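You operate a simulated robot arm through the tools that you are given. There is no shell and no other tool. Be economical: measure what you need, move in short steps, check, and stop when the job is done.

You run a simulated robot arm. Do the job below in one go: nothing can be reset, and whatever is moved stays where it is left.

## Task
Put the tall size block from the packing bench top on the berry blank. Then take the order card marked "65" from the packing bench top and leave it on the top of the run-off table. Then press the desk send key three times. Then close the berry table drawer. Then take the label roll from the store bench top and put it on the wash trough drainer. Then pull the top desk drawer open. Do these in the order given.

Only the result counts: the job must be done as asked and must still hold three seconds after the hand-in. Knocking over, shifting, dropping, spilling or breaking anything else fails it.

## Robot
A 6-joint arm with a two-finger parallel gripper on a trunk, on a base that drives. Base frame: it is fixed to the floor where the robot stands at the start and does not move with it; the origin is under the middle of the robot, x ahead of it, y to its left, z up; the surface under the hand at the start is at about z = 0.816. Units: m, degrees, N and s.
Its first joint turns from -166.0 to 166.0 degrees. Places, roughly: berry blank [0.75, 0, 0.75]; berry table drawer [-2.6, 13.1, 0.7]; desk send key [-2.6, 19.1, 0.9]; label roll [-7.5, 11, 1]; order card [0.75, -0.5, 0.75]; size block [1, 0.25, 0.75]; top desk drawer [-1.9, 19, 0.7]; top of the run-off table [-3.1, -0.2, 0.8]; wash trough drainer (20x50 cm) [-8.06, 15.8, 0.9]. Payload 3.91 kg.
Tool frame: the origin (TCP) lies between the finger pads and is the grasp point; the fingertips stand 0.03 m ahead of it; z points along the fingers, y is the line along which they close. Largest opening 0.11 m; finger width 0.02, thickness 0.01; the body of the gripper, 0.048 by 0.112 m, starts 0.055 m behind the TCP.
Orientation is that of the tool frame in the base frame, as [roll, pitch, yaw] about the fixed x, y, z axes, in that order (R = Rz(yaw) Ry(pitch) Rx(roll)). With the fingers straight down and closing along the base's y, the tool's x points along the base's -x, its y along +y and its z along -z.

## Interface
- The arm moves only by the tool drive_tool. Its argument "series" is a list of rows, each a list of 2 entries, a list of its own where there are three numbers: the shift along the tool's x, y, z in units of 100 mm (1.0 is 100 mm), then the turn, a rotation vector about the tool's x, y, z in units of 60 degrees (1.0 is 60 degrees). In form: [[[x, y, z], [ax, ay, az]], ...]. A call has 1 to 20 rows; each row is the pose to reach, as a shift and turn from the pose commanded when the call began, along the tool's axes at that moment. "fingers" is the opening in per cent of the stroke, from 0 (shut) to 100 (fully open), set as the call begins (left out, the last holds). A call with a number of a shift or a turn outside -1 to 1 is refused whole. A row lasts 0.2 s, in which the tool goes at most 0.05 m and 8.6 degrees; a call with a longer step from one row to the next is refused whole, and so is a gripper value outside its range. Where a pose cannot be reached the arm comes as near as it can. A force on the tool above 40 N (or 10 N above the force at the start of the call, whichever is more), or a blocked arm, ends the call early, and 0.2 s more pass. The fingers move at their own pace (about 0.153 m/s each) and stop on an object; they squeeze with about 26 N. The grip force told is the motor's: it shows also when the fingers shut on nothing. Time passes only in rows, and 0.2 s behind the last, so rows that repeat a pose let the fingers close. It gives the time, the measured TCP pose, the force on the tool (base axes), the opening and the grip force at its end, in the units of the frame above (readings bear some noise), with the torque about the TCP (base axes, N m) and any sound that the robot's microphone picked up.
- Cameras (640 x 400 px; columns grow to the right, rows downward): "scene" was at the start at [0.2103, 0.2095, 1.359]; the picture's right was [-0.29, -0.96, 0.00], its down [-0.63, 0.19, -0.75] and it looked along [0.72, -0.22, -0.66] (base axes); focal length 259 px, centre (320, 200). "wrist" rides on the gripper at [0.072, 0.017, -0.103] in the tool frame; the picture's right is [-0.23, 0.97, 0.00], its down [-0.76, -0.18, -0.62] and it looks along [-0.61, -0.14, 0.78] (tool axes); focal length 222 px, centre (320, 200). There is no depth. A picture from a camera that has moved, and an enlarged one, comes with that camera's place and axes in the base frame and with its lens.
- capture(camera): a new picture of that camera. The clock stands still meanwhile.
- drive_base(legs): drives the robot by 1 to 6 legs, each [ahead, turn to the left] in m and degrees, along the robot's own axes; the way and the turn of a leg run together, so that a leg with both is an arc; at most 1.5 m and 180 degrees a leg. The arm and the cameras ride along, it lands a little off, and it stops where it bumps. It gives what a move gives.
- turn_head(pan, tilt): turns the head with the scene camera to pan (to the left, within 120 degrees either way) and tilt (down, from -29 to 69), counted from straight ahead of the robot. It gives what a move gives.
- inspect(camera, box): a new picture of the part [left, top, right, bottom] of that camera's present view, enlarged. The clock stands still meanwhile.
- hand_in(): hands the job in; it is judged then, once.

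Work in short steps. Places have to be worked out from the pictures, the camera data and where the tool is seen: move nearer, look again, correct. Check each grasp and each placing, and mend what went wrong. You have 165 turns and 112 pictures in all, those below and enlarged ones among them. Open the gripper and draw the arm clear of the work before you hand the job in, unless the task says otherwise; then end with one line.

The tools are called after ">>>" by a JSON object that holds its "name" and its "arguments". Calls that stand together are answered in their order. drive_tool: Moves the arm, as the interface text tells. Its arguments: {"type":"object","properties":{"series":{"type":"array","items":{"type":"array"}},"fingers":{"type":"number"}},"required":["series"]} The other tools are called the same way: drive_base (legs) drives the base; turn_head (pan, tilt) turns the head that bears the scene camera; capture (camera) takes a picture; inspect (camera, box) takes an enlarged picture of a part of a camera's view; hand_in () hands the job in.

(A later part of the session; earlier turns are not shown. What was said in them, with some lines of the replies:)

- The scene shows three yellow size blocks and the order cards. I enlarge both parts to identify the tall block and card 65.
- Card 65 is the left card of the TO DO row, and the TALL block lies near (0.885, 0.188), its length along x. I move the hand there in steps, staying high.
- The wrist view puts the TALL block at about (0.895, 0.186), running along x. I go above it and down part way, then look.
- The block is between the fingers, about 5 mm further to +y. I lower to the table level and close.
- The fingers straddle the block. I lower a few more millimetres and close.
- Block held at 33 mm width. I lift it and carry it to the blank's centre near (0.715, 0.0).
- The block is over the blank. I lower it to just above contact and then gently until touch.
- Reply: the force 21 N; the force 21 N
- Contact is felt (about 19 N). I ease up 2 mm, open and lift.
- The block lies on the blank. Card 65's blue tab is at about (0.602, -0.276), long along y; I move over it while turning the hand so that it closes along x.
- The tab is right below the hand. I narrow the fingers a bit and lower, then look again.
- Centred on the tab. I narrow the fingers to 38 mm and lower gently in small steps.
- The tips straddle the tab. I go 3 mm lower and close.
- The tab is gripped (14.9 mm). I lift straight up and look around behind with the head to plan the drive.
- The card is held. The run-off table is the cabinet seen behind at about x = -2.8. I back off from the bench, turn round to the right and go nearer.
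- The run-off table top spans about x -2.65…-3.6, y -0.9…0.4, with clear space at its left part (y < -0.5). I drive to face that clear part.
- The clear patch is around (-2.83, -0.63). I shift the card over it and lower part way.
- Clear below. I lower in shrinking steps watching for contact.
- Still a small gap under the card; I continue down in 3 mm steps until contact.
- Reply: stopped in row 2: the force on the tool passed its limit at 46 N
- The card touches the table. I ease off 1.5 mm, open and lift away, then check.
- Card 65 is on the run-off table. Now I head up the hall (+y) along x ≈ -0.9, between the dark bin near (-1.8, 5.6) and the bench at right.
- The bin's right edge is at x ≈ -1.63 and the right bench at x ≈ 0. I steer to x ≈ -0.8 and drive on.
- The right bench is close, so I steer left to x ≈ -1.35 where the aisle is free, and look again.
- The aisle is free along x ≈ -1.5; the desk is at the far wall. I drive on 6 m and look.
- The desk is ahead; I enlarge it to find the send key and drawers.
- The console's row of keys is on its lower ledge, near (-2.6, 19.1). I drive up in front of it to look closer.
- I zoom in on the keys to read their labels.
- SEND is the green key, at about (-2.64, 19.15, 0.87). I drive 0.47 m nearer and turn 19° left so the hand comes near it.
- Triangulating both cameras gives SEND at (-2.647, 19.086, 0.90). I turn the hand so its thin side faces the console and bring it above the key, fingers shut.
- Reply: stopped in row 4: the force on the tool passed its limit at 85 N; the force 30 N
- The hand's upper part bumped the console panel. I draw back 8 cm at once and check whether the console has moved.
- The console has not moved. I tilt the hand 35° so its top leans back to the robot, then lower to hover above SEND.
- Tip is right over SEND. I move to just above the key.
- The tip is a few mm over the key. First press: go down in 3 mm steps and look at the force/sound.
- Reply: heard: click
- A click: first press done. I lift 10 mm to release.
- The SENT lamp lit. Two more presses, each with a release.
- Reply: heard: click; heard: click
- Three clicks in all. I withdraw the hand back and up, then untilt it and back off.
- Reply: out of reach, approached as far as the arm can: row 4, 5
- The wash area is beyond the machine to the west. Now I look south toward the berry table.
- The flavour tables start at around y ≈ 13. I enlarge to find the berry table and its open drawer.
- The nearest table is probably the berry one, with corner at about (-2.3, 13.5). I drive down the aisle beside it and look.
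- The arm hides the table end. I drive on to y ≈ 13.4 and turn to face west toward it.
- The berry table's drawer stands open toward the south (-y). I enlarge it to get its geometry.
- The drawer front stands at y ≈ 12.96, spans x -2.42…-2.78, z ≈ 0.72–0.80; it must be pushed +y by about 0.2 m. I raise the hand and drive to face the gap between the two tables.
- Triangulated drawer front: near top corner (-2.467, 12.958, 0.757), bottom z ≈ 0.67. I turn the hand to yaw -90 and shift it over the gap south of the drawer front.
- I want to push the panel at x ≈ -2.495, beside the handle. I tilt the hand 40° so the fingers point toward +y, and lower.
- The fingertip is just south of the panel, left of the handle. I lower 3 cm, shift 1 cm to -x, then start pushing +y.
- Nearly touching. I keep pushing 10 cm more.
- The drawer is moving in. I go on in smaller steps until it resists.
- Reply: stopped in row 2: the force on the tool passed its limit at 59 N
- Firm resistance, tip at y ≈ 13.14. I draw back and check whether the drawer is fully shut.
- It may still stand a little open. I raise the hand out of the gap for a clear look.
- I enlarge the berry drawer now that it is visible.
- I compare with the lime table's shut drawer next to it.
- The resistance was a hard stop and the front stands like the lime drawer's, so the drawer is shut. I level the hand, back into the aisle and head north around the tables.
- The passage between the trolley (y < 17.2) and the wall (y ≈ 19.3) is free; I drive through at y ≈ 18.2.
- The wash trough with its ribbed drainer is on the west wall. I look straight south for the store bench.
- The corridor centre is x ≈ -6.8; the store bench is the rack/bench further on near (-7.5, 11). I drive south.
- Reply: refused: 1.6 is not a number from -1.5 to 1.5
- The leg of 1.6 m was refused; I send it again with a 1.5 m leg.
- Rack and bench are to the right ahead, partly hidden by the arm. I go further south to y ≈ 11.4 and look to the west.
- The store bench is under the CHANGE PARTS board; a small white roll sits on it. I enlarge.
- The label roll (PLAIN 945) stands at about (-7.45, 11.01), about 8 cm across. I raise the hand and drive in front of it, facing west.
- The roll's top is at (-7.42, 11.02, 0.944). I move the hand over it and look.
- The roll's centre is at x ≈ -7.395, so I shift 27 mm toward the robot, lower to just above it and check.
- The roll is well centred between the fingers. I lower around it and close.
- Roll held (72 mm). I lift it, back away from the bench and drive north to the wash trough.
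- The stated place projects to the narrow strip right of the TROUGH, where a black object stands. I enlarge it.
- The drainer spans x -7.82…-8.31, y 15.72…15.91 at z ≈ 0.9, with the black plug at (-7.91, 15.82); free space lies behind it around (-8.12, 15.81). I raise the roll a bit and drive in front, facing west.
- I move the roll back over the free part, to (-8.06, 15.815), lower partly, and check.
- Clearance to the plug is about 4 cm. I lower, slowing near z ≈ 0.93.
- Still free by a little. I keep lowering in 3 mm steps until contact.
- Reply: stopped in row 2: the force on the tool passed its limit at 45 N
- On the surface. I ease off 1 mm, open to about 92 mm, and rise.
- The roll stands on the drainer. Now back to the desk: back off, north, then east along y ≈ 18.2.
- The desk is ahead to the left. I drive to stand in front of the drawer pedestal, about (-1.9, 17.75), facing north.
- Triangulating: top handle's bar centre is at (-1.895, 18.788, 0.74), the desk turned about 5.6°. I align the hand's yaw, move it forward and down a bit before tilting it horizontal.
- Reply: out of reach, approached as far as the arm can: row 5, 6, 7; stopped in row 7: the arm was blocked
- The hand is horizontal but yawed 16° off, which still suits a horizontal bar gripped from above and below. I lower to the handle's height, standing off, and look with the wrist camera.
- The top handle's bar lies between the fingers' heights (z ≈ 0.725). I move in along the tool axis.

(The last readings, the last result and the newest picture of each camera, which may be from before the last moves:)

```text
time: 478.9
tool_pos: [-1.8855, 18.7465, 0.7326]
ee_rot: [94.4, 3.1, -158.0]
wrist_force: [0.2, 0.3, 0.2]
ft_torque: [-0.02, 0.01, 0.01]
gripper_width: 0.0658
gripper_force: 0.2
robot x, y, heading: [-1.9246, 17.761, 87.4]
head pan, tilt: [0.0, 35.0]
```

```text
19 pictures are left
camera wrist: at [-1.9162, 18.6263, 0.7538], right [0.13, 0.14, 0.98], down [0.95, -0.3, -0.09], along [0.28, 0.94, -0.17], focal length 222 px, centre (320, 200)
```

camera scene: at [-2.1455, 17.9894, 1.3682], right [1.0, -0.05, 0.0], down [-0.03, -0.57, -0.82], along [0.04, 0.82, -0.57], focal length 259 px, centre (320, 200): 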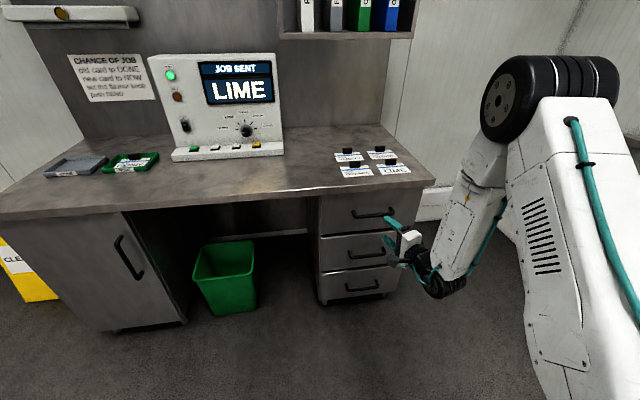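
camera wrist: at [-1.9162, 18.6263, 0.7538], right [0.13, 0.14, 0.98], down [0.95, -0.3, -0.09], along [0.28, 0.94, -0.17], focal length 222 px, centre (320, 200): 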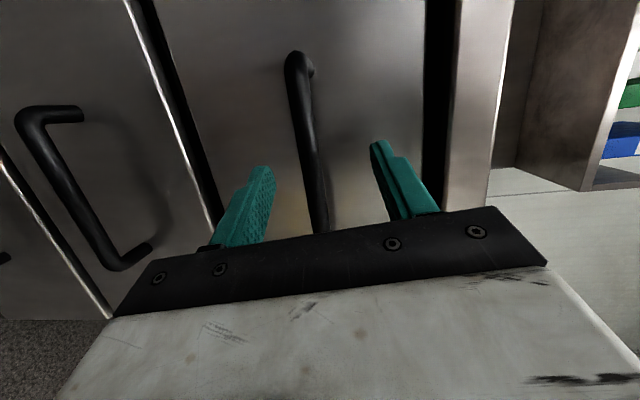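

Good alignment. I go in the last 3.5 cm, watching for contact, then close.

>>> {"name": "drive_tool", "arguments": {"series": [[[-0.03, 0, 0.15], [0, 0, 0]], [[-0.06, 0, 0.28], [0, 0, 0]], [[-0.07, 0, 0.36], [0, 0, 0]]]}}

>>> {"name": "drive_tool", "arguments": {"series": [[[0, 0, 0], [0, 0, 0]], [[0, 0, 0], [0, 0, 0]], [[0, 0, 0], [0, 0, 0]]], "fingers": 0}}

>>> {"name": "capture", "arguments": {"camera": "wrist"}}

```text
time: 479.7
tool_pos: [-1.8925, 18.7858, 0.7302]
ee_rot: [94.5, 3.0, -157.9]
wrist_force: [0.5, -0.2, 0.0]
ft_torque: [-0.05, 0.0, 0.0]
gripper_width: 0.0659
gripper_force: 0.1
robot x, y, heading: [-1.9236, 17.7595, 87.4]
head pan, tilt: [0.0, 35.0]
```

```text
time: 480.3
tool_pos: [-1.8925, 18.7814, 0.7206]
ee_rot: [95.4, 2.6, -158.1]
wrist_force: [1.5, 1.6, -8.4]
ft_torque: [-0.17, 1.03, -0.03]
gripper_width: 0.017
gripper_force: 45.3
robot x, y, heading: [-1.9213, 17.7639, 87.0]
head pan, tilt: [0.0, 35.0]
stopped in row 2: the force on the tool passed its limit at 42 N (the readings are from after the stop); the commanded pose is now the measured one
```

```text
18 pictures are left
camera wrist: at [-1.9229, 18.6608, 0.7446], right [0.14, 0.15, 0.98], down [0.95, -0.3, -0.08], along [0.29, 0.94, -0.19], focal length 222 px, centre (320, 200)
```

wrist: 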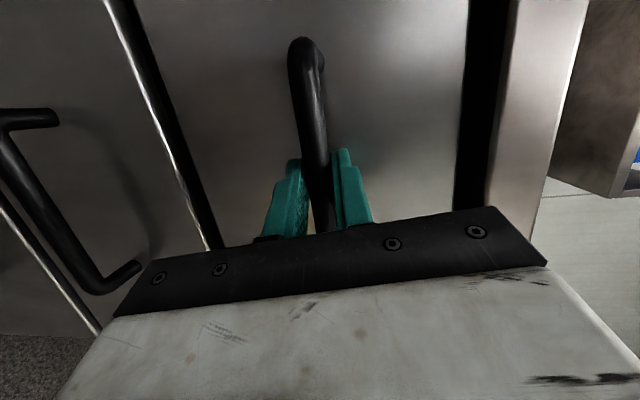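

The bar is gripped. I pull along the drawer's normal, 10 cm in small steps.

>>> {"name": "drive_tool", "arguments": {"series": [[[0.042, -0.01, -0.144], [0, 0, 0]], [[0.084, -0.02, -0.287], [0, 0, 0]], [[0.14, -0.03, -0.479], [0, 0, 0]], [[0.196, -0.04, -0.67], [0, 0, 0]], [[0.25, -0.05, -0.86], [0, 0, 0]], [[0.28, -0.057, -0.958], [0, 0, 0]]]}}

>>> {"name": "capture", "arguments": {"camera": "scene"}}

```text
time: 481.7
tool_pos: [-1.8826, 18.6801, 0.7201]
ee_rot: [95.8, 2.4, -158.0]
wrist_force: [0.9, -1.0, -7.6]
ft_torque: [-0.13, 1.01, 0.06]
gripper_width: 0.017
gripper_force: 45.2
robot x, y, heading: [-1.9217, 17.7608, 87.1]
head pan, tilt: [0.0, 35.0]
stopped in row 6: the force on the tool passed its limit at 42 N (the readings are from after the stop); the commanded pose is now the measured one
```

```text
17 pictures are left
camera scene: at [-2.1451, 17.9902, 1.3681], right [1.0, -0.05, 0.0], down [-0.03, -0.57, -0.82], along [0.04, 0.82, -0.57], focal length 259 px, centre (320, 200)
```

scene: 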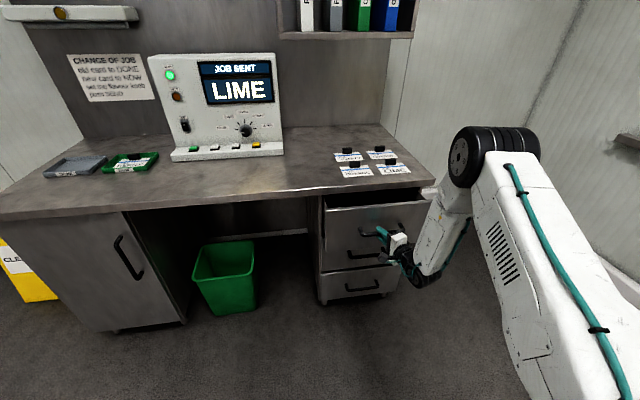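

The drawer is opening (10 cm). I pull on another 10 cm.

>>> {"name": "drive_tool", "arguments": {"series": [[[0.042, -0.01, -0.144], [0, 0, 0]], [[0.084, -0.02, -0.287], [0, 0, 0]], [[0.14, -0.03, -0.479], [0, 0, 0]], [[0.196, -0.04, -0.67], [0, 0, 0]], [[0.25, -0.05, -0.86], [0, 0, 0]], [[0.28, -0.057, -0.958], [0, 0, 0]]]}}

>>> {"name": "drive_tool", "arguments": {"series": [[[0.042, -0.01, -0.144], [0, 0, 0]], [[0.084, -0.02, -0.287], [0, 0, 0]], [[0.14, -0.03, -0.479], [0, 0, 0]], [[0.196, -0.04, -0.67], [0, 0, 0]], [[0.25, -0.05, -0.86], [0, 0, 0]], [[0.28, -0.057, -0.958], [0, 0, 0]]]}}

>>> {"name": "capture", "arguments": {"camera": "scene"}}

```text
time: 483.1
tool_pos: [-1.8722, 18.5811, 0.7208]
ee_rot: [95.9, 2.6, -157.9]
wrist_force: [-14.0, -1.6, -32.6]
ft_torque: [-0.48, 0.84, -0.62]
gripper_width: 0.0171
gripper_force: 45.3
robot x, y, heading: [-1.9202, 17.7591, 86.9]
head pan, tilt: [0.0, 35.0]
```

```text
time: 484.0
tool_pos: [-1.868, 18.5321, 0.7208]
ee_rot: [96.2, 2.5, -158.2]
wrist_force: [0.7, 0.0, -12.8]
ft_torque: [-0.2, 1.17, 0.24]
gripper_width: 0.0169
gripper_force: 45.0
robot x, y, heading: [-1.9223, 17.7581, 87.1]
head pan, tilt: [0.0, 35.0]
stopped in row 4: the force on the tool passed its limit at 47 N (the readings are from after the stop); the commanded pose is now the measured one
```

```text
16 pictures are left
camera scene: at [-2.1451, 17.9905, 1.3681], right [1.0, -0.05, 0.0], down [-0.03, -0.57, -0.82], along [0.04, 0.82, -0.57], focal length 259 px, centre (320, 200)
```

scene: 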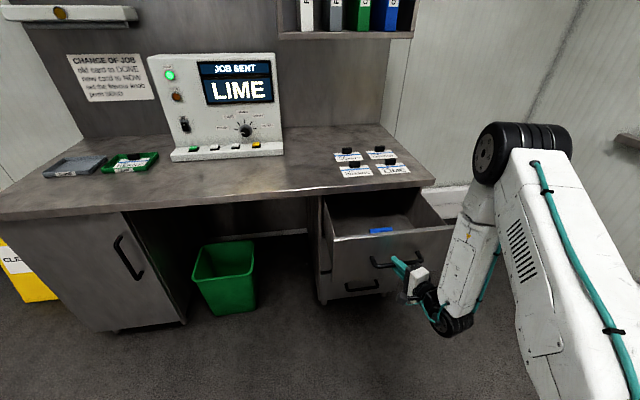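

Open by about 25 cm. I relieve the vertical strain slightly and try a little further, to see whether this is the end stop.

>>> {"name": "drive_tool", "arguments": {"series": [[[0, -0.03, 0], [0, 0, 0]], [[0.042, -0.05, -0.144], [0, 0, 0]], [[0.084, -0.06, -0.287], [0, 0, 0]], [[0.13, -0.07, -0.43], [0, 0, 0]]]}}

```text
time: 485.0
tool_pos: [-1.8633, 18.4868, 0.721]
ee_rot: [95.8, 2.5, -158.3]
wrist_force: [12.0, 2.4, 31.2]
ft_torque: [0.27, 1.24, 0.27]
gripper_width: 0.017
gripper_force: 45.0
robot x, y, heading: [-1.9209, 17.7632, 87.2]
head pan, tilt: [0.0, 35.0]
```

Nearly 30 cm open, enough. I open the fingers and draw the hand straight back from the handle.

>>> {"name": "drive_tool", "arguments": {"series": [[[0, 0, 0], [0, 0, 0]], [[0, 0, 0], [0, 0, 0]], [[0, 0, 0], [0, 0, 0]]], "fingers": 60}}

>>> {"name": "capture", "arguments": {"camera": "wrist"}}

```text
time: 485.8
tool_pos: [-1.8647, 18.4872, 0.7206]
ee_rot: [96.0, 2.6, -158.1]
wrist_force: [-0.1, -0.3, 0.1]
ft_torque: [-0.01, 0.01, 0.0]
gripper_width: 0.0659
gripper_force: 0.0
robot x, y, heading: [-1.9226, 17.7579, 87.0]
head pan, tilt: [0.0, 35.0]
```

```text
15 pictures are left
camera wrist: at [-1.896, 18.3661, 0.7443], right [0.13, 0.16, 0.98], down [0.95, -0.31, -0.08], along [0.29, 0.94, -0.2], focal length 222 px, centre (320, 200)
```

wrist: 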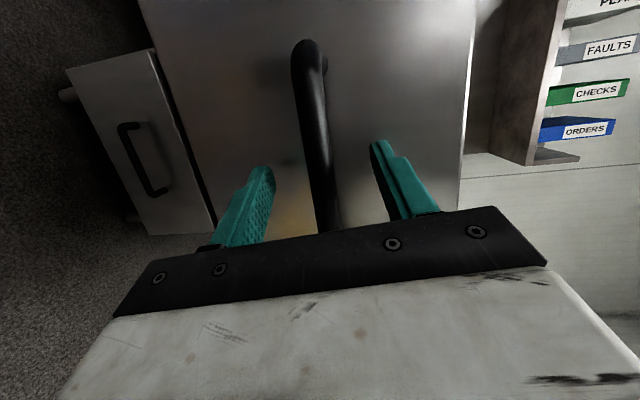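

The fingers are clear of the bar above and below. I back the base away and check the result.

>>> {"name": "drive_base", "arguments": {"legs": [[-0.5, 0]]}}

>>> {"name": "capture", "arguments": {"camera": "scene"}}

```text
time: 488.7
tool_pos: [-1.8823, 18.0, 0.7182]
ee_rot: [95.9, 2.6, -159.0]
wrist_force: [0.1, 0.4, -0.1]
ft_torque: [0.02, -0.01, 0.0]
gripper_width: 0.066
gripper_force: 0.1
robot x, y, heading: [-1.951, 17.276, 86.3]
head pan, tilt: [0.0, 35.0]
```

```text
14 pictures are left
camera scene: at [-2.1705, 17.5065, 1.3682], right [1.0, -0.07, 0.0], down [-0.04, -0.57, -0.82], along [0.05, 0.82, -0.57], focal length 259 px, centre (320, 200)
```

scene: 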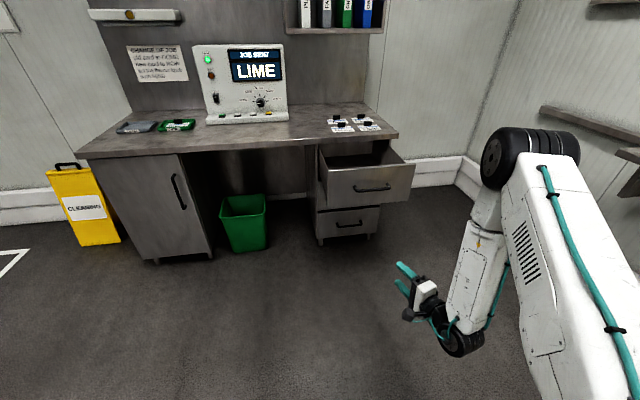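

The top drawer is open. I have pictures and turns left, so I drive back to verify the berry drawer is really fully shut.

>>> {"name": "drive_base", "arguments": {"legs": [[0, -169], [1.5, 0], [1.5, 0], [1.4, 0]]}}

>>> {"name": "turn_head", "arguments": {"pan": -85, "tilt": 30}}

>>> {"name": "capture", "arguments": {"camera": "scene"}}

```text
time: 516.8
tool_pos: [-1.4224, 12.1539, 0.7194]
ee_rot: [96.1, 2.6, 32.4]
wrist_force: [-0.6, -0.1, -0.1]
ft_torque: [0.04, 0.0, 0.0]
gripper_width: 0.0659
gripper_force: 0.0
robot x, y, heading: [-1.4997, 12.8777, -82.1]
head pan, tilt: [0.0, 35.0]
```

```text
time: 518.4
tool_pos: [-1.4211, 12.1537, 0.7184]
ee_rot: [96.1, 2.7, 32.5]
wrist_force: [0.0, -0.1, 0.0]
ft_torque: [0.0, 0.01, -0.03]
gripper_width: 0.066
gripper_force: 0.1
robot x, y, heading: [-1.5002, 12.8782, -82.2]
head pan, tilt: [-85.0, 30.0]
```

```text
13 pictures are left
camera scene: at [-1.339, 12.7587, 1.376], right [-0.22, 0.98, 0.0], down [0.49, 0.11, -0.87], along [-0.84, -0.19, -0.5], focal length 259 px, centre (320, 200)
```

scene: 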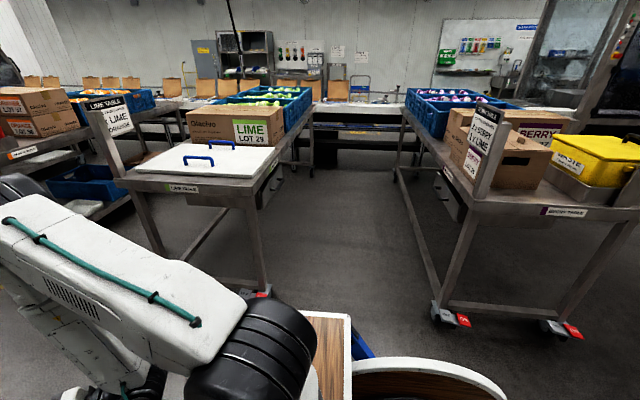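

I enlarge both tables' drawer fronts to compare how far they stand out.

>>> {"name": "inspect", "arguments": {"camera": "scene", "box": [400, 140, 520, 240]}}

>>> {"name": "inspect", "arguments": {"camera": "scene", "box": [210, 140, 330, 240]}}

```text
4.00 times, centred on (460, 190) of scene
camera zoom: at [-1.339, 12.7587, 1.376], right [-0.22, 0.98, 0.0], down [0.49, 0.11, -0.87], along [-0.84, -0.19, -0.5], focal length 1034 px, centre (-240, 240)
```

zoom: 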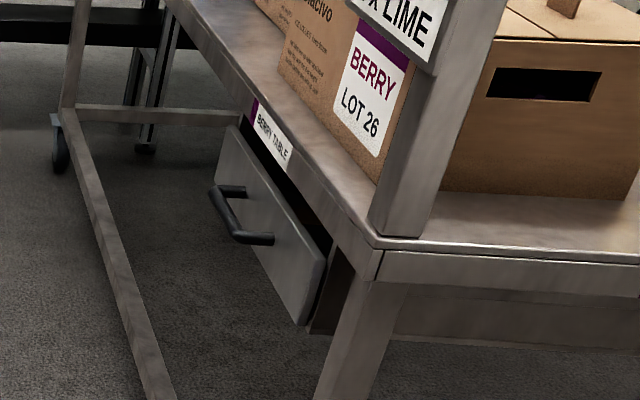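

```text
4.00 times, centred on (270, 190) of scene
camera zoom: at [-1.339, 12.7587, 1.376], right [-0.22, 0.98, 0.0], down [0.49, 0.11, -0.87], along [-0.84, -0.19, -0.5], focal length 1034 px, centre (520, 240)
```

zoom: 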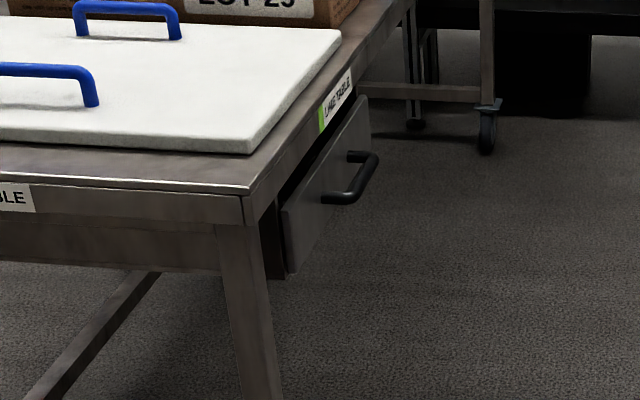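

Both fronts stand the same way against their frames, so the berry drawer is shut. The gripper is open and the arm is clear; I hand in.

>>> {"name": "hand_in", "arguments": {}}

```text
The job is handed in.
```

I did all six steps in the order given and handed the job in. While lining up for the send key, the hand bumped the desk console once (85 N); it showed no movement afterwards.
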